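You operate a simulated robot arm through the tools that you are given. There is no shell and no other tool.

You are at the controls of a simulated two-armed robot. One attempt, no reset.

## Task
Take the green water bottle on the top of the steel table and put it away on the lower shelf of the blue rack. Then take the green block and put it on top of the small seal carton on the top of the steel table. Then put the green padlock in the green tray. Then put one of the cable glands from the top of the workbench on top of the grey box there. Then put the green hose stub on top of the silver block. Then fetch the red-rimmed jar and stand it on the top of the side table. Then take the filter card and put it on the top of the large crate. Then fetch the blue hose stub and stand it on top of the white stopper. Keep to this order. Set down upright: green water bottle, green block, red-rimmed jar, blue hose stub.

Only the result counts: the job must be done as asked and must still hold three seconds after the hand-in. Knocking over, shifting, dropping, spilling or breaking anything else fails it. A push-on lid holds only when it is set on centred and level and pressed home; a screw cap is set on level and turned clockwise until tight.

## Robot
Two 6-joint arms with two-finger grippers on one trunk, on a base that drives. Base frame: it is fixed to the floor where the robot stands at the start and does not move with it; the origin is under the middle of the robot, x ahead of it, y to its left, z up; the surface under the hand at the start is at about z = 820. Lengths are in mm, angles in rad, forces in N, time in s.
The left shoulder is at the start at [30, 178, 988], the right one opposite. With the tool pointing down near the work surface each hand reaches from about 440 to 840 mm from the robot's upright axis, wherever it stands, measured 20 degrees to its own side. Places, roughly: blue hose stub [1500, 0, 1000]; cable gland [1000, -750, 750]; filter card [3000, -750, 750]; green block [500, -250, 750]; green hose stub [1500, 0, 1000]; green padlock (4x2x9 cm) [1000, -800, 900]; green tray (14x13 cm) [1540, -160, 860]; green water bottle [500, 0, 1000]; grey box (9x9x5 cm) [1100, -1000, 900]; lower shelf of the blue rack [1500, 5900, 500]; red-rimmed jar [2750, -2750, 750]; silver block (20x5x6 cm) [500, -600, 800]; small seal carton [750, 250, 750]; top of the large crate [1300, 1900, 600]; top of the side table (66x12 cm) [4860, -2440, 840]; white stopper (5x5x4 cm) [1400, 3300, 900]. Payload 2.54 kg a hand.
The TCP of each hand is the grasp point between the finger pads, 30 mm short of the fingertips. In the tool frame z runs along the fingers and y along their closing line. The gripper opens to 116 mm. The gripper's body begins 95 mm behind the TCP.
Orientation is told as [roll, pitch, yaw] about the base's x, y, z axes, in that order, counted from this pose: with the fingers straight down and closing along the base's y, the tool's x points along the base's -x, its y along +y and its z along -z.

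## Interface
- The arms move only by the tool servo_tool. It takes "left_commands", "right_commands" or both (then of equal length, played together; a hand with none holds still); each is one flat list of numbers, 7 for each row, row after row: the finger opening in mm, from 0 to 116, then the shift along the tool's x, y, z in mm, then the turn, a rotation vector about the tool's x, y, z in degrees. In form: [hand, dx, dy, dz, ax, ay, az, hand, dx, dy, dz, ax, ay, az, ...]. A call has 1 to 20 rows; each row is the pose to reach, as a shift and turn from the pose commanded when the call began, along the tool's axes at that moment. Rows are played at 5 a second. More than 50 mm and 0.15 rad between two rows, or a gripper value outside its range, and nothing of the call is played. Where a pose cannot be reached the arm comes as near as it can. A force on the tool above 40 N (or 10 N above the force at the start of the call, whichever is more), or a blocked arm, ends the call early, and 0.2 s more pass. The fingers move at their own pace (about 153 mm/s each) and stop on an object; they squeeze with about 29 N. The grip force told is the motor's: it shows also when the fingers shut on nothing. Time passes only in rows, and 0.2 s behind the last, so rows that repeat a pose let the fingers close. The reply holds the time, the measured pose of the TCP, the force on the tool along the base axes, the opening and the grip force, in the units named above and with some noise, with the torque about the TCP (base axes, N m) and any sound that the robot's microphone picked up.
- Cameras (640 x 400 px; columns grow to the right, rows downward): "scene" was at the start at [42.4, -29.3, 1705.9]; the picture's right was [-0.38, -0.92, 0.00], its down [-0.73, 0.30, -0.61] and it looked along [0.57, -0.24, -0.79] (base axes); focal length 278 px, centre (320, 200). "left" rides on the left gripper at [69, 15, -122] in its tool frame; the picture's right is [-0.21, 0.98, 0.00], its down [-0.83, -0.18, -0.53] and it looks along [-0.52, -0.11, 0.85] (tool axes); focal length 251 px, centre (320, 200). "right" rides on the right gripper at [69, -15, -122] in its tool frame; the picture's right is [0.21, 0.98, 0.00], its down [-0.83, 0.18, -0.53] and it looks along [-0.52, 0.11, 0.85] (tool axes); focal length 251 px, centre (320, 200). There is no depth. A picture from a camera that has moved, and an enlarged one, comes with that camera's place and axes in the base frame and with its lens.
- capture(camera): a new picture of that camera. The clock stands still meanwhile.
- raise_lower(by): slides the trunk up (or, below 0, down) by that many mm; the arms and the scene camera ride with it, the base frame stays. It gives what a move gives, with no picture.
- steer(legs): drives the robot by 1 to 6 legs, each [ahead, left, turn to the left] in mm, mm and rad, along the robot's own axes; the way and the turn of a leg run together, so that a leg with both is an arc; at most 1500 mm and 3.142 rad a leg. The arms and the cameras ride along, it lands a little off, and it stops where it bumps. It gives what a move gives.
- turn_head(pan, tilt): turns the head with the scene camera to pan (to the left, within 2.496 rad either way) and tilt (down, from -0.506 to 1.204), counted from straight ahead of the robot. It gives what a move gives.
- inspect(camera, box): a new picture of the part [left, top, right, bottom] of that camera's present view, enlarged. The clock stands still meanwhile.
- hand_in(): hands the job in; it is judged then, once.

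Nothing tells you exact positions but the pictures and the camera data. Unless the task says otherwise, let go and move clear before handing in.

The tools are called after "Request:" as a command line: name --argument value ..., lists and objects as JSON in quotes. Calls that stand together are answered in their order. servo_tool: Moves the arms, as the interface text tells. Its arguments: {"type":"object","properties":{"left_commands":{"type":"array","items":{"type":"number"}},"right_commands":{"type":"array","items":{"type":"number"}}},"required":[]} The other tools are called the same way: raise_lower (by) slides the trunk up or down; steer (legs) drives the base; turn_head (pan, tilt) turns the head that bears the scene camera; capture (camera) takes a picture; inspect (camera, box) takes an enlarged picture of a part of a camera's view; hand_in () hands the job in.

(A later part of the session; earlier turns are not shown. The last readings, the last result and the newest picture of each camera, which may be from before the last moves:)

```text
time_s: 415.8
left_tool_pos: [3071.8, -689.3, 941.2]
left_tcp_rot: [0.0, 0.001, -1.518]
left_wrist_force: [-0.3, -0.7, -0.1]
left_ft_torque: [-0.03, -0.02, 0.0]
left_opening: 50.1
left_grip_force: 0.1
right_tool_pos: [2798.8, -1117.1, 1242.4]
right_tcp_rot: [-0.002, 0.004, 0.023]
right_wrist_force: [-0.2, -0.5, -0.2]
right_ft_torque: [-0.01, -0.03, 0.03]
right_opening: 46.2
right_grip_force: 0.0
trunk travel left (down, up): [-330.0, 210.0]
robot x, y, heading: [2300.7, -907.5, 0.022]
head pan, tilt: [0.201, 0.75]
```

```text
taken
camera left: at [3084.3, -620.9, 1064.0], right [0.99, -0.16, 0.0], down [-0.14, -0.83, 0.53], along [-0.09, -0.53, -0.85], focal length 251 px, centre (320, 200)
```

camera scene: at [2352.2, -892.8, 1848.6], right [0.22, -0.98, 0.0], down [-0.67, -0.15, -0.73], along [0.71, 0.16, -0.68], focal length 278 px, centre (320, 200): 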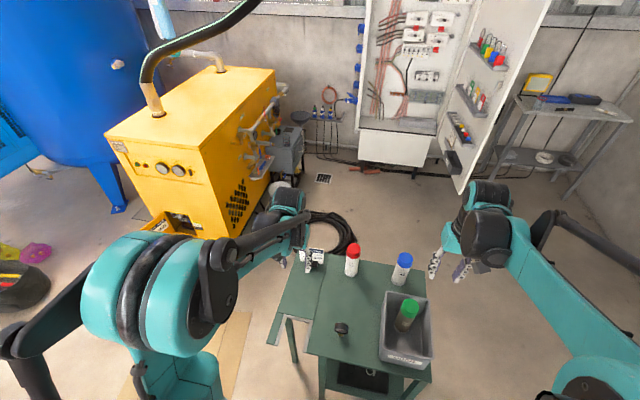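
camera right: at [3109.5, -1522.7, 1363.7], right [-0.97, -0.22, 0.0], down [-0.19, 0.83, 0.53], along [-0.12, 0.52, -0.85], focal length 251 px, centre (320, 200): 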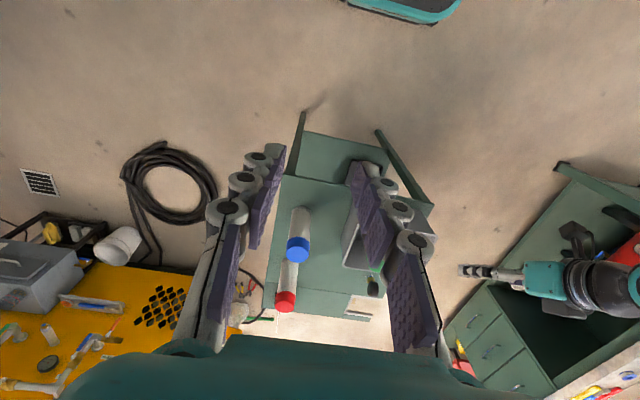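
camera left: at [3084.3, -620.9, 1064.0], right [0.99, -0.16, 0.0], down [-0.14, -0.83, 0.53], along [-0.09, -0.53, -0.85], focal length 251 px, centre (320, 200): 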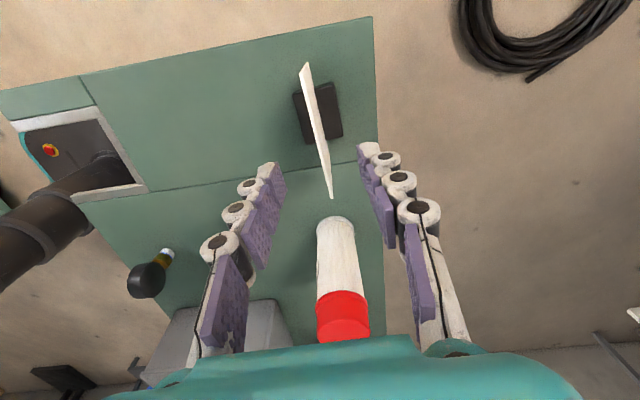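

Request:
servo_tool --left_commands '[50, 0, 2.5, 40, 0, 0, 0, 50, 0, 2.5, 80, 0, 0, 0, 50, 0, 2.5, 104, 0, 0, 0, 50, 0, 2.5, 104, 0, 0, 0]'

Request:
capture --camera "left"

Request:
inspect --camera "scene" --box '[280, 220, 380, 290]'

```text
time_s: 416.8
left_tool_pos: [3031.0, -691.4, 874.2]
left_tcp_rot: [0.002, 0.0, -1.518]
left_wrist_force: [0.6, 1.6, 1.1]
left_ft_torque: [0.02, 0.01, 0.0]
left_opening: 55.3
left_grip_force: 0.1
left hand out of reach, approached as far as the arm can: row 1, 2, 3, 4
right_tool_pos: [2797.3, -1118.4, 1243.1]
right_tcp_rot: [-0.001, 0.002, 0.025]
right_wrist_force: [-0.2, -0.7, -0.1]
right_ft_torque: [0.01, -0.03, 0.0]
right_opening: 46.2
right_grip_force: 0.1
trunk travel left (down, up): [-330.0, 210.0]
robot x, y, heading: [2296.7, -906.9, 0.023]
head pan, tilt: [0.201, 0.75]
```

```text
taken
camera left: at [3042.4, -622.8, 995.9], right [0.99, -0.16, 0.0], down [-0.14, -0.83, 0.53], along [-0.08, -0.53, -0.85], focal length 251 px, centre (320, 200)
```

left: 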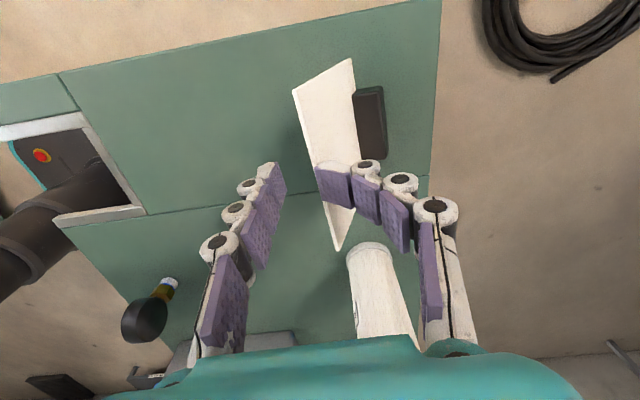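

```text
5.71 times, centred on (330, 255) of scene
camera zoom: at [2351.2, -892.9, 1848.5], right [0.22, -0.98, 0.0], down [-0.67, -0.15, -0.73], along [0.71, 0.16, -0.68], focal length 1586 px, centre (263, -114)
```

zoom: 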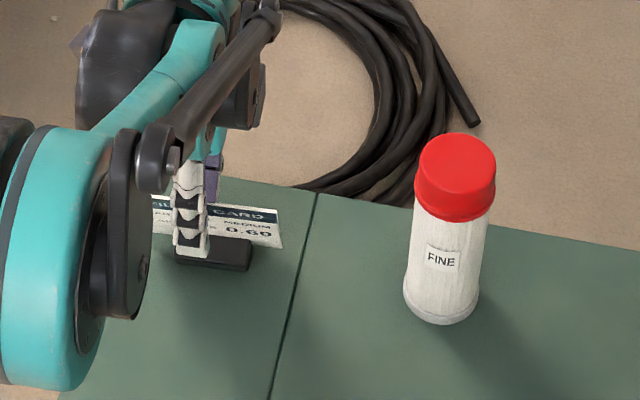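

The hand hit its reach limit and slid back 40 mm, so one finger nudged the card. I'll back off up and away from it the way I came and see how it settles.

Request:
servo_tool --left_commands '[55, 0, 10, -16, 0, 0, 0, 55, 0, 20, -33, 0, 0, 0, 55, 0, 30, -50, 0, 0, 0, 55, 0, 40, -67, 0, 0, 0, 55, 0, 40, -67, 0, 0, 0]'

Request:
capture --camera "left"

Request:
inspect --camera "scene" --box '[280, 220, 380, 290]'

```text
time_s: 418.0
left_tool_pos: [3072.3, -690.3, 939.8]
left_tcp_rot: [-0.001, 0.0, -1.518]
left_wrist_force: [0.8, -0.2, -0.2]
left_ft_torque: [0.01, -0.01, -0.03]
left_opening: 55.0
left_grip_force: 0.0
right_tool_pos: [2798.9, -1117.0, 1242.4]
right_tcp_rot: [-0.002, 0.002, 0.025]
right_wrist_force: [-0.6, -0.1, 0.1]
right_ft_torque: [0.0, -0.01, -0.02]
right_opening: 46.2
right_grip_force: 0.0
trunk travel left (down, up): [-330.0, 210.0]
robot x, y, heading: [2296.9, -906.6, 0.021]
head pan, tilt: [0.201, 0.75]
```

```text
taken
camera left: at [3083.4, -620.5, 1062.9], right [0.99, -0.16, 0.0], down [-0.14, -0.83, 0.53], along [-0.09, -0.53, -0.85], focal length 251 px, centre (320, 200)
```

left: 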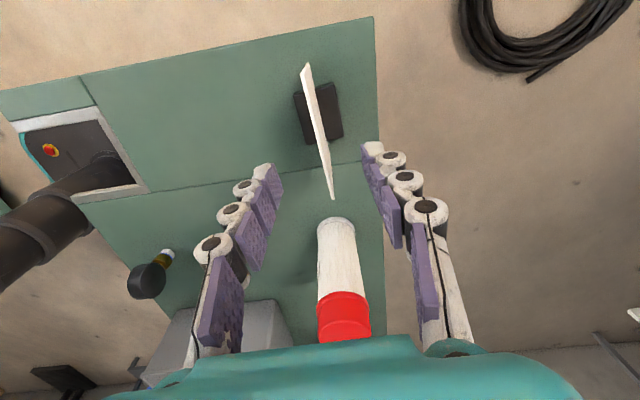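

```text
5.71 times, centred on (330, 255) of scene
camera zoom: at [2352.4, -892.6, 1848.5], right [0.22, -0.98, 0.0], down [-0.67, -0.15, -0.73], along [0.71, 0.16, -0.68], focal length 1586 px, centre (263, -114)
```

zoom: 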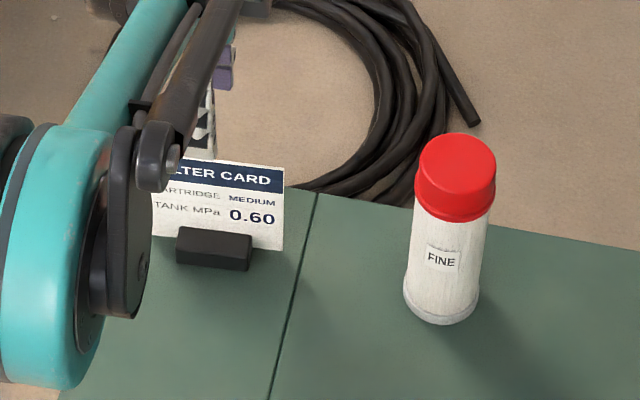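

The card swung back upright in place. I'll lift the hand, lower the trunk so the reach suffices, and try again.

Request:
servo_tool --left_commands '[55, 0, 0, -45, 0, 0, 0, 55, 0, 0, -90, 0, 0, 0, 55, 0, 0, -135, 0, 0, 0, 55, 0, 0, -165, 0, 0, 0, 55, 0, 0, -165, 0, 0, 0]'

Request:
raise_lower --by -150

Request:
capture --camera "left"

```text
time_s: 419.2
left_tool_pos: [3071.6, -689.8, 1105.6]
left_tcp_rot: [0.001, 0.0, -1.521]
left_wrist_force: [-0.4, 0.4, -0.1]
left_ft_torque: [-0.03, 0.01, 0.01]
left_opening: 55.0
left_grip_force: 0.0
right_tool_pos: [2799.2, -1116.0, 1242.6]
right_tcp_rot: [-0.002, 0.002, 0.025]
right_wrist_force: [1.1, 0.9, 1.3]
right_ft_torque: [0.02, 0.03, 0.0]
right_opening: 45.9
right_grip_force: 0.0
trunk travel left (down, up): [-330.0, 210.0]
robot x, y, heading: [2294.1, -910.1, 0.017]
head pan, tilt: [0.201, 0.75]
```

```text
time_s: 420.9
left_tool_pos: [3070.7, -690.3, 955.4]
left_tcp_rot: [0.002, -0.001, -1.519]
left_wrist_force: [-0.4, 0.5, 0.1]
left_ft_torque: [0.0, -0.01, -0.01]
left_opening: 55.0
left_grip_force: 0.1
right_tool_pos: [2799.2, -1117.2, 1092.7]
right_tcp_rot: [-0.002, 0.004, 0.025]
right_wrist_force: [0.5, 0.1, -0.2]
right_ft_torque: [0.0, -0.02, 0.01]
right_opening: 45.9
right_grip_force: 0.1
trunk travel left (down, up): [-180.0, 360.0]
robot x, y, heading: [2298.4, -908.4, 0.018]
head pan, tilt: [0.201, 0.75]
```

```text
taken
camera left: at [3083.4, -620.6, 1079.7], right [0.99, -0.16, 0.0], down [-0.14, -0.83, 0.53], along [-0.09, -0.53, -0.85], focal length 251 px, centre (320, 200)
```

left: 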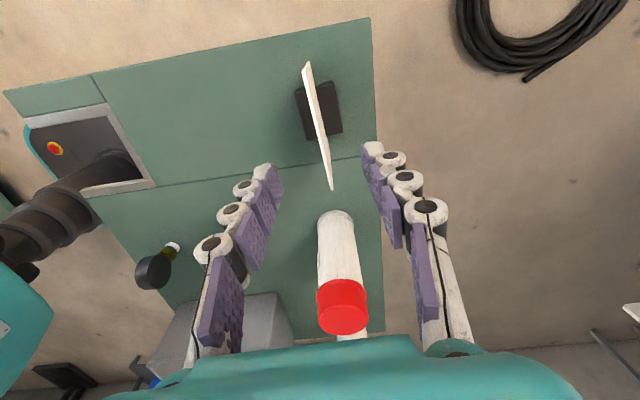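

Request:
servo_tool --left_commands '[55, 0, 3, 30, 0, 0, 0, 55, 0, 3, 55, 0, 0, 0, 55, 0, 3, 55, 0, 0, 0]'

Request:
servo_tool --left_commands '[55, 0, 0, 10, 0, 0, 0, 55, 0, 0, 10, 0, 0, 0]'

Request:
capture --camera "left"

```text
time_s: 421.8
left_tool_pos: [3074.4, -689.9, 901.0]
left_tcp_rot: [0.0, 0.001, -1.518]
left_wrist_force: [0.3, 0.3, 0.5]
left_ft_torque: [-0.02, 0.01, -0.01]
left_opening: 55.0
left_grip_force: 0.0
right_tool_pos: [2797.9, -1117.4, 1092.2]
right_tcp_rot: [-0.001, 0.004, 0.025]
right_wrist_force: [-1.2, 0.1, -0.6]
right_ft_torque: [-0.02, 0.02, 0.01]
right_opening: 45.9
right_grip_force: 0.1
trunk travel left (down, up): [-180.0, 360.0]
robot x, y, heading: [2295.1, -910.4, 0.017]
head pan, tilt: [0.201, 0.75]
```

```text
time_s: 422.4
left_tool_pos: [3075.0, -689.7, 890.9]
left_tcp_rot: [0.002, -0.001, -1.519]
left_wrist_force: [0.1, 0.3, 0.3]
left_ft_torque: [-0.03, -0.01, -0.01]
left_opening: 55.1
left_grip_force: 0.1
right_tool_pos: [2797.9, -1117.9, 1092.0]
right_tcp_rot: [-0.001, 0.004, 0.027]
right_wrist_force: [0.4, -0.5, -0.1]
right_ft_torque: [-0.02, 0.03, -0.01]
right_opening: 45.9
right_grip_force: 0.0
trunk travel left (down, up): [-180.0, 360.0]
robot x, y, heading: [2298.5, -911.8, 0.023]
head pan, tilt: [0.201, 0.75]
```

```text
taken
camera left: at [3086.6, -621.1, 1014.3], right [0.99, -0.16, 0.0], down [-0.14, -0.83, 0.53], along [-0.09, -0.53, -0.85], focal length 251 px, centre (320, 200)
```

left: 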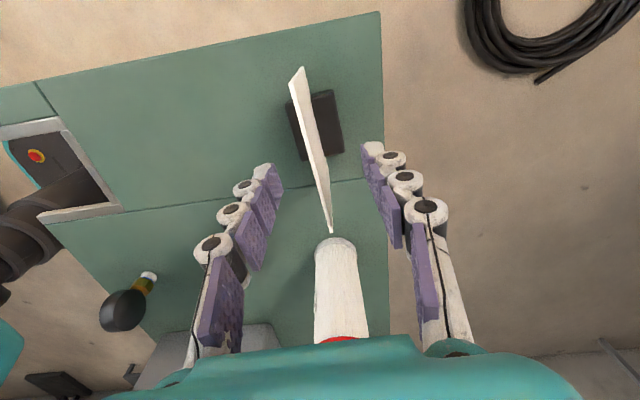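

Request:
servo_tool --left_commands '[55, 0, 0, 20, 0, 0, 0, 55, 0, 0, 20, 0, 0, 0]'

Request:
servo_tool --left_commands '[55, 0, 0, 20, 0, 0, 0, 55, 0, 0, 33, 0, 0, 0, 55, 0, 0, 33, 0, 0, 0]'

Request:
capture --camera "left"

```text
time_s: 422.9
left_tool_pos: [3074.9, -690.0, 871.2]
left_tcp_rot: [0.002, 0.002, -1.519]
left_wrist_force: [0.5, 0.0, -0.2]
left_ft_torque: [0.0, 0.0, 0.0]
left_opening: 54.9
left_grip_force: 0.1
right_tool_pos: [2797.5, -1117.2, 1093.9]
right_tcp_rot: [-0.001, 0.004, 0.026]
right_wrist_force: [0.2, -0.9, 0.5]
right_ft_torque: [-0.01, -0.05, 0.0]
right_opening: 46.3
right_grip_force: 0.1
trunk travel left (down, up): [-180.0, 360.0]
robot x, y, heading: [2299.6, -912.3, 0.02]
head pan, tilt: [0.201, 0.75]
```

```text
time_s: 423.8
left_tool_pos: [3075.0, -689.7, 838.4]
left_tcp_rot: [0.001, 0.001, -1.518]
left_wrist_force: [-0.1, -0.2, 1.1]
left_ft_torque: [-0.02, 0.03, 0.02]
left_opening: 55.0
left_grip_force: 0.1
right_tool_pos: [2798.3, -1117.5, 1092.3]
right_tcp_rot: [-0.001, 0.004, 0.024]
right_wrist_force: [-0.8, -0.3, -0.3]
right_ft_torque: [-0.01, 0.02, -0.01]
right_opening: 46.2
right_grip_force: 0.0
trunk travel left (down, up): [-180.0, 360.0]
robot x, y, heading: [2298.7, -907.1, 0.019]
head pan, tilt: [0.201, 0.75]
```

```text
taken
camera left: at [3086.7, -620.6, 960.8], right [0.99, -0.16, 0.0], down [-0.14, -0.83, 0.53], along [-0.09, -0.53, -0.85], focal length 251 px, centre (320, 200)
```

left: 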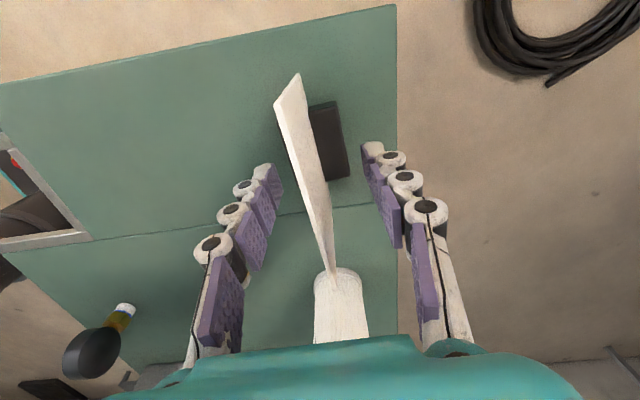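

Request:
servo_tool --left_commands '[55, 0, -3, 0, 0, 0, 0, 30, 0, -3, 0, 0, 0, 0, 14, 0, -3, 0, 0, 0, 0, 0, 0, -3, 0, 0, 0, 0, 0, 0, -3, 0, 0, 0, 0]'

Request:
capture --camera "left"

```text
time_s: 424.9
left_tool_pos: [3071.3, -690.4, 837.5]
left_tcp_rot: [0.0, -0.001, -1.518]
left_wrist_force: [0.2, 0.2, 0.0]
left_ft_torque: [0.04, 0.01, 0.0]
left_opening: 6.0
left_grip_force: 29.0
right_tool_pos: [2797.5, -1118.8, 1093.2]
right_tcp_rot: [-0.002, 0.004, 0.024]
right_wrist_force: [-0.3, -0.5, 0.0]
right_ft_torque: [0.05, -0.02, 0.0]
right_opening: 46.2
right_grip_force: 0.2
trunk travel left (down, up): [-180.0, 360.0]
robot x, y, heading: [2295.4, -912.0, 0.017]
head pan, tilt: [0.201, 0.75]
```

```text
taken
camera left: at [3083.8, -620.7, 961.0], right [0.99, -0.16, 0.0], down [-0.14, -0.83, 0.53], along [-0.09, -0.53, -0.85], focal length 251 px, centre (320, 200)
```

left: 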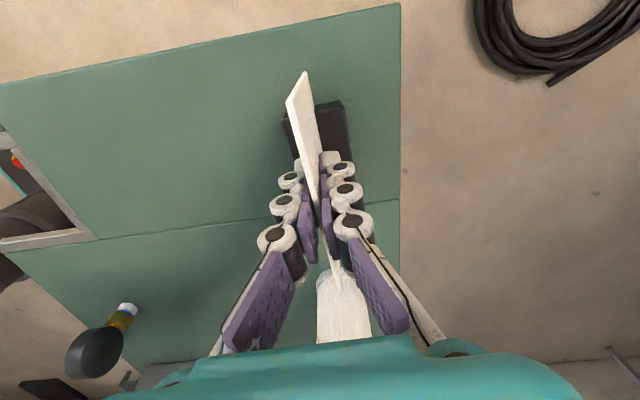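

Gripped at 6 mm thickness. I'll lift it straight up and bring it back toward the robot.

Request:
servo_tool --left_commands '[0, 0, 0, -20, 0, 0, 0, 0, 0, 0, -60, 0, 0, 0, 0, 0, 0, -105, 0, 0, 0, 0, 0, 0, -150, 0, 0, 0, 0, 0, 0, -195, 0, 0, 0, 0, 0, 0, -230, 0, 0, 0, 0, 2, -45, -240, 0, 0, 0, 0, 5, -90, -250, 0, 0, 0, 0, 7, -135, -260, 0, 0, 0, 0, 10, -180, -260, 0, 0, 0, 0, 12, -225, -260, 0, 0, 0, 0, 15, -270, -260, 0, 0, 0, 0, 15, -270, -260, 0, 0, 0]'

Request:
capture --camera "left"

Request:
capture --camera "scene"

```text
time_s: 427.8
left_tool_pos: [2802.1, -689.0, 1097.1]
left_tcp_rot: [0.0, -0.001, -1.518]
left_wrist_force: [0.8, -0.1, -1.7]
left_ft_torque: [-0.01, 0.03, 0.0]
left_opening: 6.0
left_grip_force: 28.9
right_tool_pos: [2798.9, -1117.8, 1092.3]
right_tcp_rot: [-0.002, 0.006, 0.024]
right_wrist_force: [1.3, 0.0, -0.5]
right_ft_torque: [-0.02, -0.02, -0.02]
right_opening: 45.8
right_grip_force: 0.0
trunk travel left (down, up): [-180.0, 360.0]
robot x, y, heading: [2293.6, -909.1, 0.025]
head pan, tilt: [0.201, 0.75]
```

```text
taken
camera left: at [2813.2, -620.2, 1219.5], right [0.99, -0.16, 0.0], down [-0.14, -0.83, 0.53], along [-0.09, -0.53, -0.85], focal length 251 px, centre (320, 200)
```

left: 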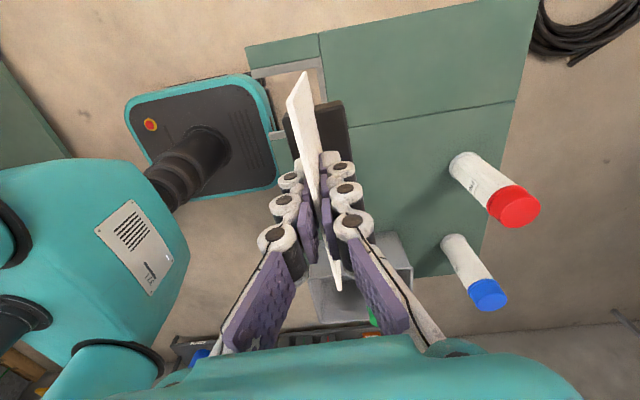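

```text
taken
camera scene: at [2353.9, -892.6, 1698.5], right [0.22, -0.98, 0.0], down [-0.67, -0.15, -0.73], along [0.71, 0.16, -0.68], focal length 278 px, centre (320, 200)
```

scene: 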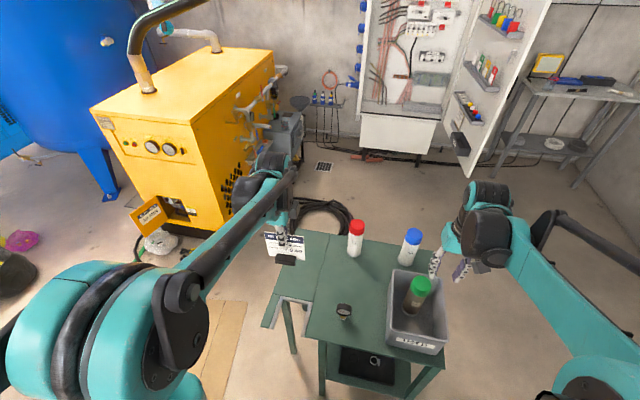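

The card is held upright. I'll take the known free route: south of the bench, along the door side, and up to the crates.

Request:
steer --legs '[[0, -940, -0.02], [-1450, 0, 0], [-150, 0, 0], [-850, 560, 0]]'

Request:
steer --legs '[[0, 1450, 0], [0, 1450, 0]]'

Request:
turn_head --pan 0.3 --tilt 0.5

Request:
capture --camera "scene"

```text
time_s: 445.4
left_tool_pos: [343.8, -1089.4, 1096.0]
left_tcp_rot: [0.003, 0.0, -1.542]
left_wrist_force: [0.7, 0.5, -0.8]
left_ft_torque: [-0.04, 0.0, -0.01]
left_opening: 6.1
left_grip_force: 28.9
right_tool_pos: [331.0, -1517.1, 1093.2]
right_tcp_rot: [-0.001, 0.003, 0.001]
right_wrist_force: [-0.1, 0.2, 0.7]
right_ft_torque: [0.0, -0.01, 0.02]
right_opening: 46.1
right_grip_force: 0.1
trunk travel left (down, up): [-180.0, 360.0]
robot x, y, heading: [-168.2, -1292.9, -0.004]
head pan, tilt: [0.201, 0.75]
```

```text
time_s: 459.4
left_tool_pos: [335.5, 1820.0, 1097.4]
left_tcp_rot: [0.001, -0.002, -1.53]
left_wrist_force: [-0.7, -0.4, -1.1]
left_ft_torque: [-0.01, 0.0, 0.0]
left_opening: 6.1
left_grip_force: 28.8
right_tool_pos: [329.3, 1392.4, 1093.4]
right_tcp_rot: [0.0, 0.002, 0.01]
right_wrist_force: [0.1, 0.6, -0.1]
right_ft_torque: [-0.01, 0.05, 0.04]
right_opening: 46.2
right_grip_force: 0.0
trunk travel left (down, up): [-180.0, 360.0]
robot x, y, heading: [-172.4, 1607.1, 0.009]
head pan, tilt: [0.201, 0.75]
```

```text
time_s: 460.2
left_tool_pos: [335.1, 1819.0, 1096.6]
left_tcp_rot: [0.001, 0.0, -1.531]
left_wrist_force: [0.0, -0.1, -1.0]
left_ft_torque: [-0.02, 0.0, -0.02]
left_opening: 6.1
left_grip_force: 28.8
right_tool_pos: [327.6, 1391.2, 1092.4]
right_tcp_rot: [-0.002, 0.002, 0.011]
right_wrist_force: [0.5, 0.5, 0.0]
right_ft_torque: [0.03, 0.01, 0.0]
right_opening: 46.2
right_grip_force: 0.2
trunk travel left (down, up): [-180.0, 360.0]
robot x, y, heading: [-170.9, 1605.5, 0.003]
head pan, tilt: [0.3, 0.499]
```

```text
taken
camera scene: at [-109.5, 1632.1, 1720.4], right [0.3, -0.95, 0.0], down [-0.46, -0.14, -0.88], along [0.84, 0.27, -0.48], focal length 278 px, centre (320, 200)
```

scene: 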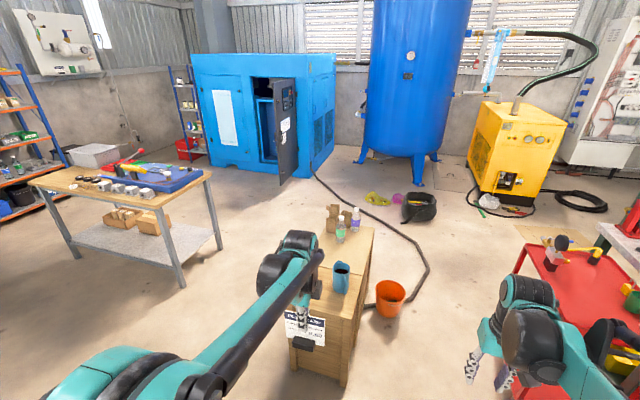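

Request:
inspect --camera "scene" --box '[260, 190, 420, 310]'

Request:
capture --camera "right"

```text
3.33 times, centred on (340, 250) of scene
camera zoom: at [-109.5, 1632.1, 1720.4], right [0.3, -0.95, 0.0], down [-0.46, -0.14, -0.88], along [0.84, 0.27, -0.48], focal length 925 px, centre (253, 33)
```

zoom: 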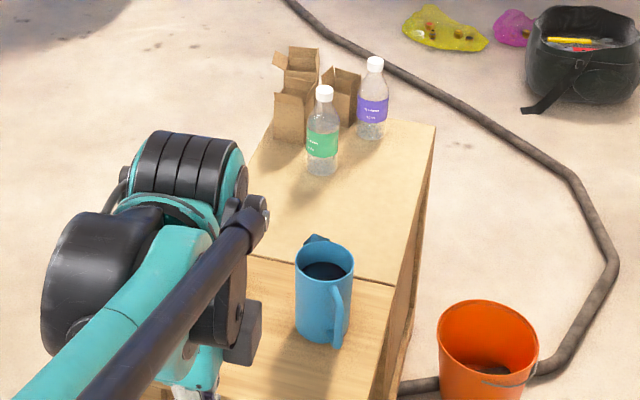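

```text
taken
camera right: at [259.9, 1376.0, 1213.7], right [-0.23, 0.97, 0.0], down [0.83, 0.19, 0.53], along [0.52, 0.12, -0.85], focal length 251 px, centre (320, 200)
```

right: 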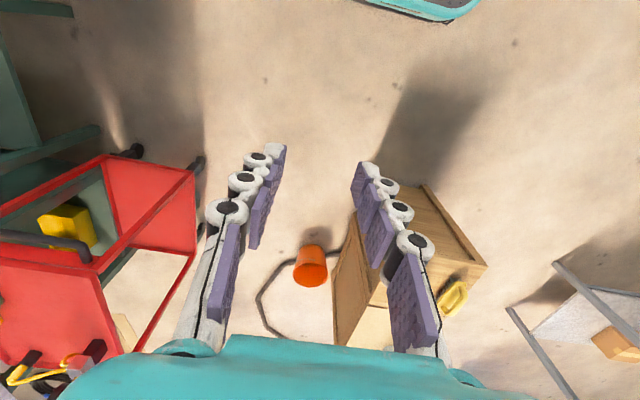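

The eastern crate, with the bottles, is centred near (1325, 1940), so that's the large crate. Its free area is around (1170, 1900). I'll lower the trunk and drive up to the west side.

Request:
raise_lower --by -150

Request:
steer --legs '[[480, 110, -0.003]]'

Request:
turn_head --pan 0.0 --tilt 0.75

Request:
capture --camera "scene"

Request:
capture --camera "left"

```text
time_s: 461.9
left_tool_pos: [335.0, 1818.5, 946.2]
left_tcp_rot: [0.002, 0.0, -1.531]
left_wrist_force: [1.1, 0.5, -0.7]
left_ft_torque: [-0.03, 0.0, 0.01]
left_opening: 5.9
left_grip_force: 29.5
right_tool_pos: [328.0, 1392.4, 943.2]
right_tcp_rot: [-0.002, 0.003, 0.012]
right_wrist_force: [-0.2, 0.2, 0.5]
right_ft_torque: [0.02, 0.0, -0.02]
right_opening: 45.9
right_grip_force: 0.0
trunk travel left (down, up): [-30.0, 510.0]
robot x, y, heading: [-169.9, 1608.1, 0.006]
head pan, tilt: [0.3, 0.499]
```

```text
time_s: 464.8
left_tool_pos: [810.1, 1929.1, 947.7]
left_tcp_rot: [-0.002, 0.0, -1.533]
left_wrist_force: [-0.5, 0.5, -1.0]
left_ft_torque: [0.03, 0.03, 0.01]
left_opening: 5.9
left_grip_force: 29.5
right_tool_pos: [801.4, 1501.0, 943.0]
right_tcp_rot: [-0.001, 0.005, 0.007]
right_wrist_force: [0.8, -0.3, -0.7]
right_ft_torque: [0.02, 0.0, 0.0]
right_opening: 45.9
right_grip_force: 0.1
trunk travel left (down, up): [-30.0, 510.0]
robot x, y, heading: [302.9, 1715.7, 0.006]
head pan, tilt: [0.3, 0.499]
```

```text
time_s: 465.6
left_tool_pos: [809.8, 1929.2, 946.9]
left_tcp_rot: [0.003, 0.0, -1.535]
left_wrist_force: [0.5, 0.2, -0.7]
left_ft_torque: [0.02, 0.01, -0.01]
left_opening: 6.2
left_grip_force: 29.3
right_tool_pos: [800.3, 1500.9, 942.1]
right_tcp_rot: [-0.001, 0.004, 0.006]
right_wrist_force: [-0.5, -0.6, 0.4]
right_ft_torque: [-0.03, 0.0, 0.01]
right_opening: 45.7
right_grip_force: 0.2
trunk travel left (down, up): [-30.0, 510.0]
robot x, y, heading: [308.5, 1718.9, 0.004]
head pan, tilt: [0.0, 0.75]
```

```text
taken
camera scene: at [360.2, 1716.7, 1548.6], right [0.0, -1.0, 0.0], down [-0.68, 0.0, -0.73], along [0.73, 0.0, -0.68], focal length 278 px, centre (320, 200)
```

scene: 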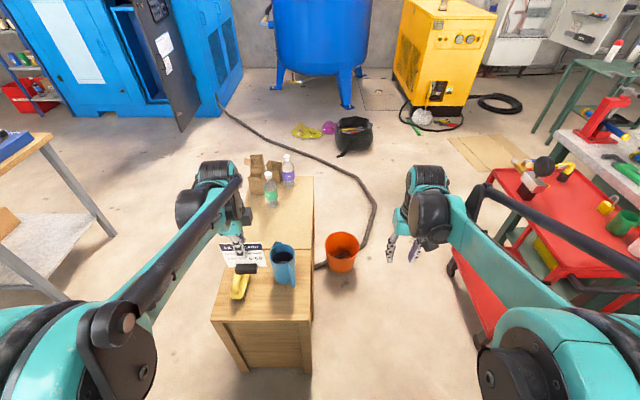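

```text
taken
camera left: at [823.1, 1997.7, 1070.1], right [0.98, -0.18, 0.0], down [-0.15, -0.83, 0.53], along [-0.09, -0.52, -0.85], focal length 251 px, centre (320, 200)
```

left: 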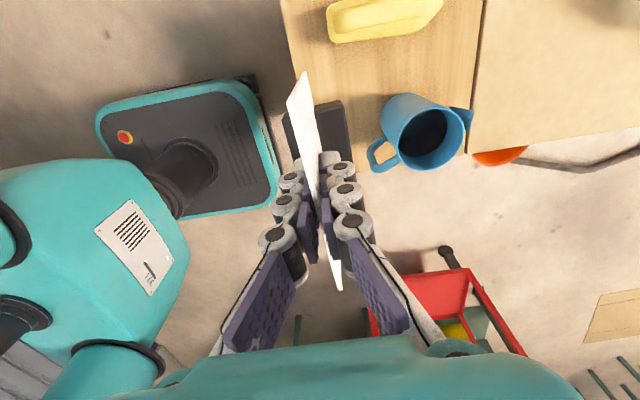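

Request:
steer --legs '[[115, 0, 0]]'

Request:
servo_tool --left_commands '[0, 0, 45, 0, 0, 0, 0, 0, -2, 90, 0, 0, 0, 0, 0, -4, 135, 0, 0, 0, 0, 0, -6, 180, 0, 0, 0, 0, 0, -8, 225, 0, 0, 0, 0, 0, -9, 250, 0, 0, 0, 0, 0, -9, 250, 0, 0, 0, 0]'

Request:
capture --camera "left"

Request:
capture --camera "scene"

```text
time_s: 466.8
left_tool_pos: [925.2, 1928.6, 946.3]
left_tcp_rot: [0.001, 0.002, -1.533]
left_wrist_force: [0.6, 0.0, -1.2]
left_ft_torque: [0.02, 0.05, 0.02]
left_opening: 6.0
left_grip_force: 29.4
right_tool_pos: [916.6, 1502.2, 942.4]
right_tcp_rot: [-0.002, 0.005, 0.007]
right_wrist_force: [-0.3, -0.4, 0.1]
right_ft_torque: [-0.05, 0.07, 0.01]
right_opening: 46.2
right_grip_force: 0.1
trunk travel left (down, up): [-30.0, 510.0]
robot x, y, heading: [416.7, 1714.3, 0.003]
head pan, tilt: [0.0, 0.75]
```

```text
time_s: 468.4
left_tool_pos: [1174.8, 1928.1, 947.8]
left_tcp_rot: [0.002, 0.003, -1.533]
left_wrist_force: [-0.8, 0.1, -1.1]
left_ft_torque: [0.0, -0.01, -0.01]
left_opening: 6.2
left_grip_force: 28.8
right_tool_pos: [913.8, 1502.1, 942.6]
right_tcp_rot: [-0.003, 0.004, 0.008]
right_wrist_force: [1.0, 0.0, 0.1]
right_ft_torque: [0.01, 0.01, 0.02]
right_opening: 45.9
right_grip_force: 0.1
trunk travel left (down, up): [-30.0, 510.0]
robot x, y, heading: [418.5, 1716.9, 0.002]
head pan, tilt: [0.0, 0.75]
```

```text
taken
camera left: at [1187.5, 1998.0, 1071.2], right [0.98, -0.18, 0.0], down [-0.15, -0.83, 0.53], along [-0.09, -0.52, -0.85], focal length 251 px, centre (320, 200)
```

left: 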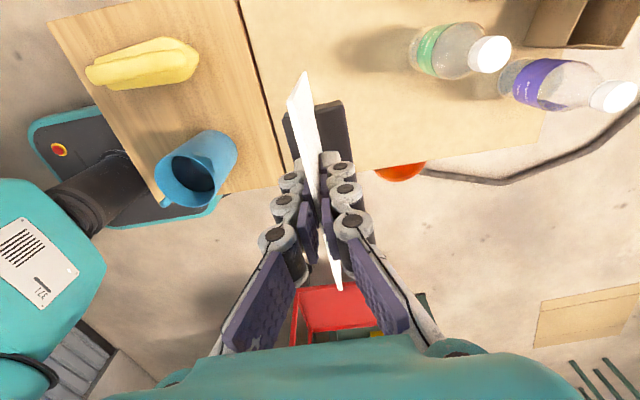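

```text
taken
camera scene: at [474.3, 1716.9, 1548.6], right [0.0, -1.0, 0.0], down [-0.68, 0.0, -0.73], along [0.73, 0.0, -0.68], focal length 278 px, centre (320, 200)
```

scene: 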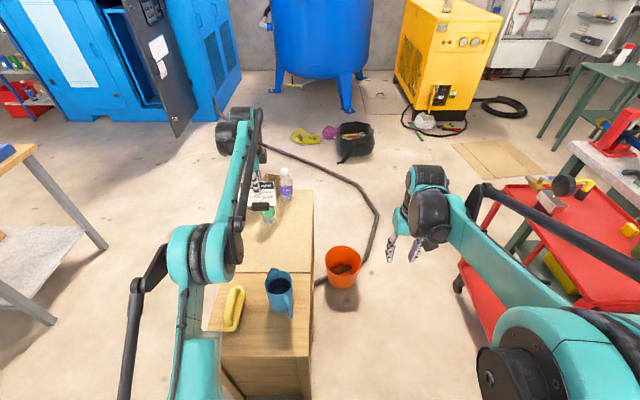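

Request:
servo_tool --left_commands '[0, 0, 0, 45, 0, 0, 0, 0, 0, 0, 90, 0, 0, 0, 0, 0, 0, 135, 0, 0, 0, 0, 0, 0, 180, 0, 0, 0, 0, 0, 0, 215, 0, 0, 0, 0, 0, 0, 235, 0, 0, 0, 0, 0, 0, 235, 0, 0, 0]'

Request:
capture --camera "left"

```text
time_s: 470.0
left_tool_pos: [1174.8, 1929.2, 711.3]
left_tcp_rot: [0.003, 0.001, -1.534]
left_wrist_force: [-0.3, 0.0, -1.3]
left_ft_torque: [-0.01, -0.01, -0.01]
left_opening: 6.1
left_grip_force: 28.8
right_tool_pos: [914.4, 1502.0, 942.8]
right_tcp_rot: [-0.001, 0.004, 0.007]
right_wrist_force: [0.0, -0.4, 0.0]
right_ft_torque: [0.02, -0.02, 0.01]
right_opening: 46.3
right_grip_force: 0.2
trunk travel left (down, up): [-30.0, 510.0]
robot x, y, heading: [419.8, 1714.5, 0.006]
head pan, tilt: [0.0, 0.75]
```

```text
taken
camera left: at [1187.7, 1998.6, 834.2], right [0.98, -0.18, 0.0], down [-0.15, -0.83, 0.53], along [-0.09, -0.52, -0.85], focal length 251 px, centre (320, 200)
```

left: 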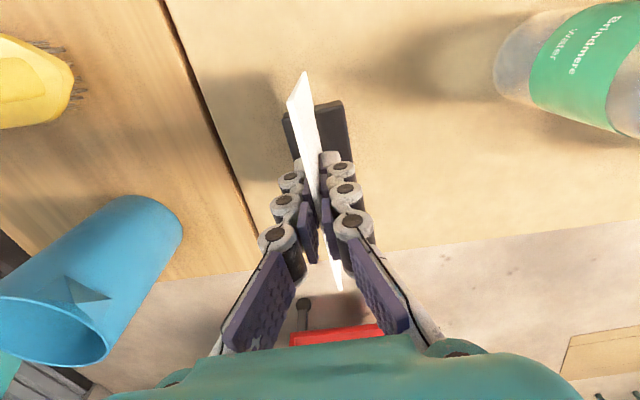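

Request:
servo_tool --left_commands '[0, 0, 0, 5, 0, 0, 0, 0, 0, 0, 10, 0, 0, 0, 0, 0, 0, 10, 0, 0, 0]'

Request:
servo_tool --left_commands '[0, 0, 0, 3, 0, 0, 0, 0, 0, 0, 3, 0, 0, 0]'

Request:
servo_tool --left_commands '[0, 0, 0, 3, 0, 0, 0, 0, 0, 0, 3, 0, 0, 0]'

Request:
servo_tool --left_commands '[0, 0, 0, 3, 0, 0, 0, 0, 0, 0, 3, 0, 0, 0]'

```text
time_s: 470.8
left_tool_pos: [1174.7, 1929.7, 702.6]
left_tcp_rot: [0.002, 0.002, -1.534]
left_wrist_force: [0.6, 0.2, -1.1]
left_ft_torque: [-0.01, 0.01, -0.02]
left_opening: 6.1
left_grip_force: 29.6
right_tool_pos: [914.2, 1501.1, 942.0]
right_tcp_rot: [-0.003, 0.004, 0.006]
right_wrist_force: [0.4, 0.2, -0.6]
right_ft_torque: [-0.01, 0.01, 0.03]
right_opening: 46.0
right_grip_force: 0.1
trunk travel left (down, up): [-30.0, 510.0]
robot x, y, heading: [420.2, 1720.3, 0.004]
head pan, tilt: [0.0, 0.75]
```

```text
time_s: 471.4
left_tool_pos: [1175.3, 1930.5, 698.1]
left_tcp_rot: [0.0, 0.0, -1.534]
left_wrist_force: [-1.0, 0.1, -0.9]
left_ft_torque: [0.03, 0.01, -0.01]
left_opening: 6.0
left_grip_force: 29.1
right_tool_pos: [915.1, 1501.2, 941.8]
right_tcp_rot: [-0.002, 0.004, 0.007]
right_wrist_force: [0.1, 0.4, 0.3]
right_ft_torque: [-0.02, 0.04, -0.04]
right_opening: 46.2
right_grip_force: 0.0
trunk travel left (down, up): [-30.0, 510.0]
robot x, y, heading: [418.6, 1714.5, -0.001]
head pan, tilt: [0.0, 0.75]
```

```text
time_s: 472.0
left_tool_pos: [1174.6, 1929.9, 696.7]
left_tcp_rot: [0.003, 0.002, -1.533]
left_wrist_force: [1.1, -0.6, 0.3]
left_ft_torque: [0.01, -0.03, 0.02]
left_opening: 6.0
left_grip_force: 28.3
right_tool_pos: [917.0, 1501.3, 943.5]
right_tcp_rot: [0.0, 0.003, 0.007]
right_wrist_force: [-0.1, 0.2, 0.6]
right_ft_torque: [-0.02, -0.04, -0.02]
right_opening: 45.9
right_grip_force: 0.1
trunk travel left (down, up): [-30.0, 510.0]
robot x, y, heading: [415.6, 1717.5, 0.005]
head pan, tilt: [0.0, 0.75]
```

```text
time_s: 472.6
left_tool_pos: [1174.6, 1928.3, 693.2]
left_tcp_rot: [0.002, -0.001, -1.535]
left_wrist_force: [0.1, -0.3, -0.7]
left_ft_torque: [0.02, -0.01, -0.02]
left_opening: 5.9
left_grip_force: 29.1
right_tool_pos: [914.8, 1501.9, 942.5]
right_tcp_rot: [-0.002, 0.003, 0.006]
right_wrist_force: [0.1, -0.1, 0.2]
right_ft_torque: [-0.05, 0.03, -0.01]
right_opening: 46.0
right_grip_force: 0.0
trunk travel left (down, up): [-30.0, 510.0]
robot x, y, heading: [417.6, 1718.7, 0.005]
head pan, tilt: [0.0, 0.75]
```

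Request:
servo_tool --left_commands '[0, 0, 0, 3, 0, 0, 0, 0, 0, 0, 3, 0, 0, 0]'

Request:
servo_tool --left_commands '[0, 0, 0, 3, 0, 0, 0, 0, 0, 0, 3, 0, 0, 0]'

Request:
servo_tool --left_commands '[0, 0, 0, 3, 0, 0, 0, 0, 0, 0, 3, 0, 0, 0]'

Request:
inspect --camera "scene" --box '[220, 160, 320, 240]'

```text
time_s: 473.2
left_tool_pos: [1174.0, 1929.3, 690.0]
left_tcp_rot: [0.002, 0.003, -1.535]
left_wrist_force: [0.8, 0.0, -0.2]
left_ft_torque: [0.02, 0.01, -0.02]
left_opening: 5.8
left_grip_force: 29.1
right_tool_pos: [914.4, 1502.8, 942.4]
right_tcp_rot: [-0.002, 0.004, 0.008]
right_wrist_force: [-0.6, -0.1, 0.4]
right_ft_torque: [0.0, 0.01, 0.01]
right_opening: 46.2
right_grip_force: 0.1
trunk travel left (down, up): [-30.0, 510.0]
robot x, y, heading: [421.0, 1716.2, 0.006]
head pan, tilt: [0.0, 0.75]
```

```text
time_s: 473.8
left_tool_pos: [1174.6, 1929.5, 686.8]
left_tcp_rot: [0.001, 0.002, -1.535]
left_wrist_force: [0.2, 0.4, -1.7]
left_ft_torque: [-0.01, 0.01, 0.01]
left_opening: 5.6
left_grip_force: 28.8
right_tool_pos: [915.9, 1502.1, 942.6]
right_tcp_rot: [-0.002, 0.003, 0.008]
right_wrist_force: [0.7, -0.4, -0.1]
right_ft_torque: [0.02, 0.01, -0.02]
right_opening: 45.8
right_grip_force: 0.0
trunk travel left (down, up): [-30.0, 510.0]
robot x, y, heading: [417.7, 1717.3, 0.003]
head pan, tilt: [0.0, 0.75]
```

```text
time_s: 474.4
left_tool_pos: [1174.1, 1929.3, 683.7]
left_tcp_rot: [0.0, 0.002, -1.535]
left_wrist_force: [-0.8, -0.5, -1.0]
left_ft_torque: [-0.01, -0.01, 0.03]
left_opening: 5.7
left_grip_force: 28.8
right_tool_pos: [915.1, 1501.7, 942.8]
right_tcp_rot: [-0.001, 0.004, 0.007]
right_wrist_force: [-0.2, -0.3, 0.6]
right_ft_torque: [0.04, 0.0, -0.04]
right_opening: 46.3
right_grip_force: 0.1
trunk travel left (down, up): [-30.0, 510.0]
robot x, y, heading: [420.1, 1719.1, 0.005]
head pan, tilt: [0.0, 0.75]
```

```text
5.00 times, centred on (270, 200) of scene
camera zoom: at [474.5, 1717.0, 1548.5], right [0.0, -1.0, 0.0], down [-0.68, 0.0, -0.73], along [0.73, 0.0, -0.68], focal length 1388 px, centre (570, 200)
```

zoom: 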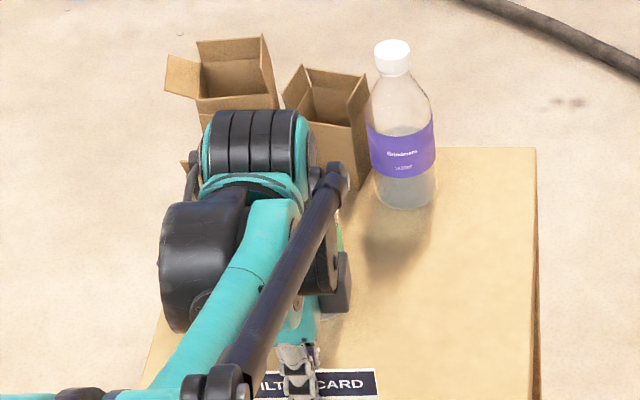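

Request:
inspect --camera "scene" --box '[230, 220, 320, 290]'

Request:
capture --camera "left"

```text
5.71 times, centred on (275, 255) of scene
camera zoom: at [474.5, 1717.0, 1548.5], right [0.0, -1.0, 0.0], down [-0.68, 0.0, -0.73], along [0.73, 0.0, -0.68], focal length 1586 px, centre (577, -114)
```

zoom: 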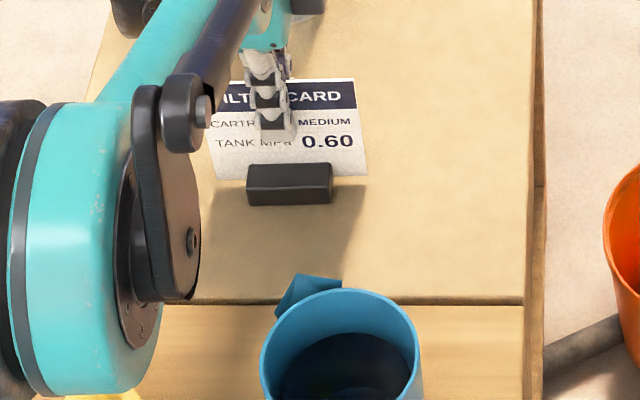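

```text
taken
camera left: at [1187.6, 1998.4, 807.4], right [0.98, -0.18, 0.0], down [-0.15, -0.83, 0.53], along [-0.09, -0.52, -0.85], focal length 251 px, centre (320, 200)
```

left: 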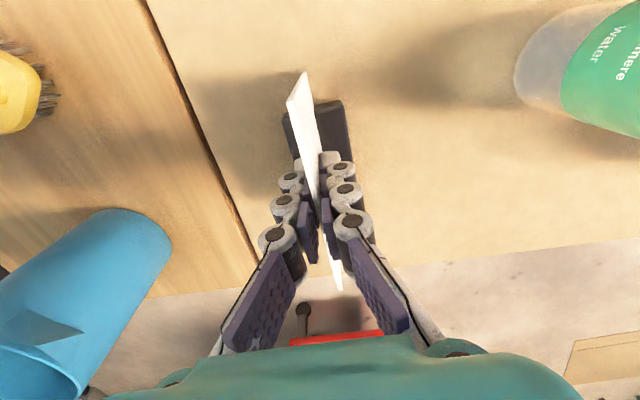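

Request:
servo_tool --left_commands '[0, 0, 0, 3, 0, 0, 0, 0, 0, 0, 3, 0, 0, 0]'

Request:
servo_tool --left_commands '[0, 0, 0, 3, 0, 0, 0, 0, 0, 0, 3, 0, 0, 0]'

Request:
servo_tool --left_commands '[0, 0, 0, 3, 0, 0, 0, 0, 0, 0, 3, 0, 0, 0]'

Request:
servo_tool --left_commands '[0, 0, 0, 3, 0, 0, 0, 0, 0, 0, 3, 0, 0, 0]'

```text
time_s: 475.0
left_tool_pos: [1174.3, 1930.1, 683.1]
left_tcp_rot: [0.002, 0.001, -1.534]
left_wrist_force: [3.2, 0.5, 10.1]
left_ft_torque: [0.0, -0.1, -0.02]
left_opening: 6.1
left_grip_force: 28.9
right_tool_pos: [913.6, 1501.0, 943.1]
right_tcp_rot: [-0.003, 0.004, 0.006]
right_wrist_force: [0.5, -0.2, 0.1]
right_ft_torque: [-0.02, 0.01, 0.0]
right_opening: 46.0
right_grip_force: 0.0
trunk travel left (down, up): [-30.0, 510.0]
robot x, y, heading: [419.3, 1721.0, -0.0]
head pan, tilt: [0.0, 0.75]
```

```text
time_s: 475.6
left_tool_pos: [1174.4, 1929.6, 680.7]
left_tcp_rot: [0.003, 0.001, -1.534]
left_wrist_force: [9.4, 1.7, 25.0]
left_ft_torque: [0.03, -0.24, 0.03]
left_opening: 5.7
left_grip_force: 29.6
right_tool_pos: [913.6, 1500.9, 943.0]
right_tcp_rot: [-0.002, 0.001, 0.008]
right_wrist_force: [0.9, 0.1, -0.7]
right_ft_torque: [0.0, 0.01, -0.02]
right_opening: 46.3
right_grip_force: 0.1
trunk travel left (down, up): [-30.0, 510.0]
robot x, y, heading: [416.7, 1718.9, -0.002]
head pan, tilt: [0.0, 0.75]
```

```text
time_s: 476.2
left_tool_pos: [1173.1, 1929.8, 677.0]
left_tcp_rot: [0.003, 0.002, -1.533]
left_wrist_force: [9.4, 1.0, 24.8]
left_ft_torque: [0.01, -0.26, -0.01]
left_opening: 5.9
left_grip_force: 29.3
right_tool_pos: [914.5, 1501.4, 942.7]
right_tcp_rot: [-0.002, 0.002, 0.007]
right_wrist_force: [0.8, -0.3, 0.8]
right_ft_torque: [0.0, 0.02, 0.02]
right_opening: 46.4
right_grip_force: 0.0
trunk travel left (down, up): [-30.0, 510.0]
robot x, y, heading: [421.2, 1717.9, 0.006]
head pan, tilt: [0.0, 0.75]
```

```text
time_s: 476.8
left_tool_pos: [1173.9, 1929.6, 674.6]
left_tcp_rot: [0.001, 0.002, -1.534]
left_wrist_force: [7.1, 0.9, 23.3]
left_ft_torque: [0.01, -0.17, 0.02]
left_opening: 5.7
left_grip_force: 28.8
right_tool_pos: [913.4, 1501.1, 943.2]
right_tcp_rot: [-0.003, 0.002, 0.006]
right_wrist_force: [-0.1, 0.0, 0.1]
right_ft_torque: [0.01, 0.01, 0.0]
right_opening: 46.2
right_grip_force: 0.0
trunk travel left (down, up): [-30.0, 510.0]
robot x, y, heading: [419.2, 1717.0, 0.002]
head pan, tilt: [0.0, 0.75]
```

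The card's foot is in firm contact. I'll ease off and release.

Request:
servo_tool --left_commands '[0, 0, 0, -1.5, 0, 0, 0, 8, 0, 0, -1.5, 0, 0, 0, 14, 0, 0, -1.5, 0, 0, 0, 26, 0, 0, -1.5, 0, 0, 0, 40, 0, 0, -1.5, 0, 0, 0, 40, 0, 0, -1.5, 0, 0, 0]'

Request:
capture --camera "left"

Request:
inspect --camera "scene" --box '[230, 220, 320, 290]'

```text
time_s: 478.2
left_tool_pos: [1173.6, 1930.0, 675.0]
left_tcp_rot: [0.002, 0.003, -1.534]
left_wrist_force: [0.7, -0.4, 0.3]
left_ft_torque: [-0.04, -0.02, 0.0]
left_opening: 39.9
left_grip_force: 0.0
right_tool_pos: [914.9, 1500.9, 942.6]
right_tcp_rot: [-0.004, 0.003, 0.007]
right_wrist_force: [-0.1, -0.2, -0.4]
right_ft_torque: [0.0, -0.02, -0.04]
right_opening: 45.9
right_grip_force: 0.0
trunk travel left (down, up): [-30.0, 510.0]
robot x, y, heading: [417.0, 1715.8, 0.003]
head pan, tilt: [0.0, 0.75]
```

```text
taken
camera left: at [1187.6, 1998.5, 797.2], right [0.98, -0.18, 0.0], down [-0.15, -0.83, 0.53], along [-0.09, -0.52, -0.85], focal length 251 px, centre (320, 200)
```

left: 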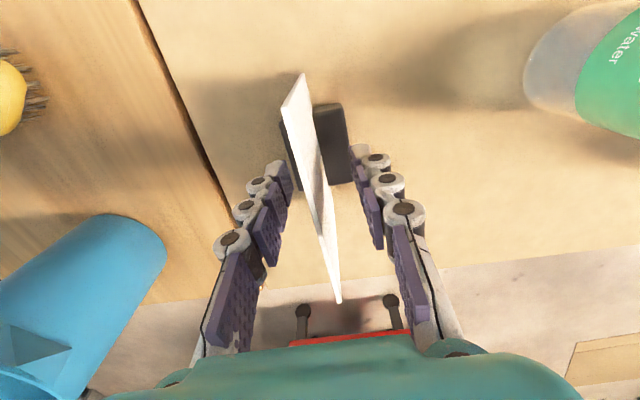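

```text
5.71 times, centred on (275, 255) of scene
camera zoom: at [474.4, 1716.9, 1548.5], right [0.0, -1.0, 0.0], down [-0.68, 0.0, -0.73], along [0.73, 0.0, -0.68], focal length 1586 px, centre (577, -114)
```

zoom: 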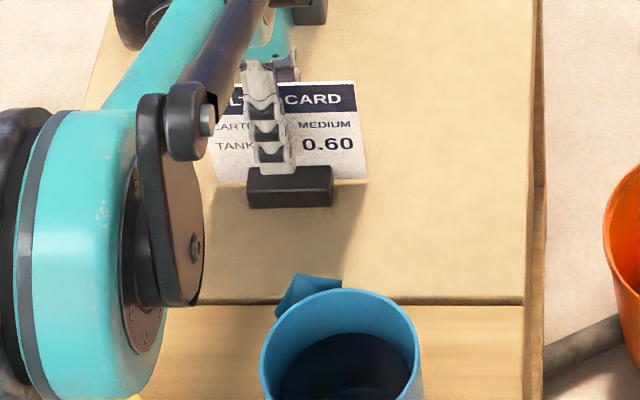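

Request:
servo_tool --left_commands '[46, 0, 0, -20, 0, 0, 0, 46, 0, 0, -60, 0, 0, 0, 46, 0, 0, -105, 0, 0, 0, 46, 0, 0, -150, 0, 0, 0, 46, 0, 0, -195, 0, 0, 0, 46, 0, 0, -240, 0, 0, 0, 46, 0, 0, -270, 0, 0, 0]'

Request:
inspect --camera "scene" --box '[220, 200, 330, 290]'

Request:
capture --camera "left"

```text
time_s: 479.8
left_tool_pos: [1174.1, 1929.5, 945.6]
left_tcp_rot: [0.002, 0.001, -1.533]
left_wrist_force: [-0.2, -0.1, -1.0]
left_ft_torque: [-0.02, 0.01, 0.0]
left_opening: 46.3
left_grip_force: 0.0
right_tool_pos: [913.9, 1501.4, 942.1]
right_tcp_rot: [-0.001, 0.002, 0.006]
right_wrist_force: [0.4, -0.5, -0.5]
right_ft_torque: [-0.01, 0.0, 0.01]
right_opening: 46.1
right_grip_force: 0.0
trunk travel left (down, up): [-30.0, 510.0]
robot x, y, heading: [416.9, 1719.7, 0.004]
head pan, tilt: [0.0, 0.75]
```

```text
4.44 times, centred on (275, 245) of scene
camera zoom: at [474.2, 1716.9, 1548.5], right [0.0, -1.0, 0.0], down [-0.68, 0.0, -0.73], along [0.73, 0.0, -0.68], focal length 1233 px, centre (520, 0)
```

zoom: 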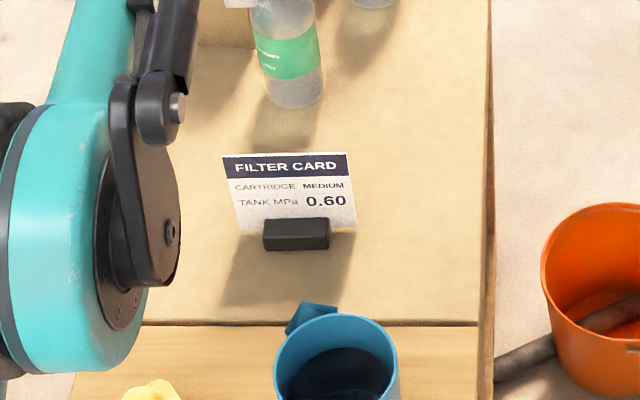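

```text
taken
camera left: at [1186.9, 1997.5, 1068.0], right [0.98, -0.18, 0.0], down [-0.15, -0.83, 0.53], along [-0.09, -0.52, -0.85], focal length 251 px, centre (320, 200)
```

left: 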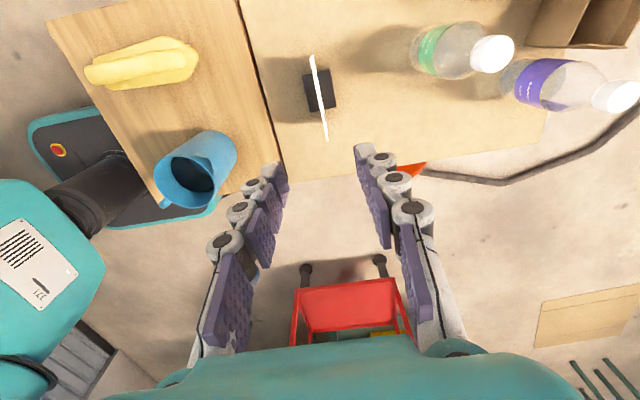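

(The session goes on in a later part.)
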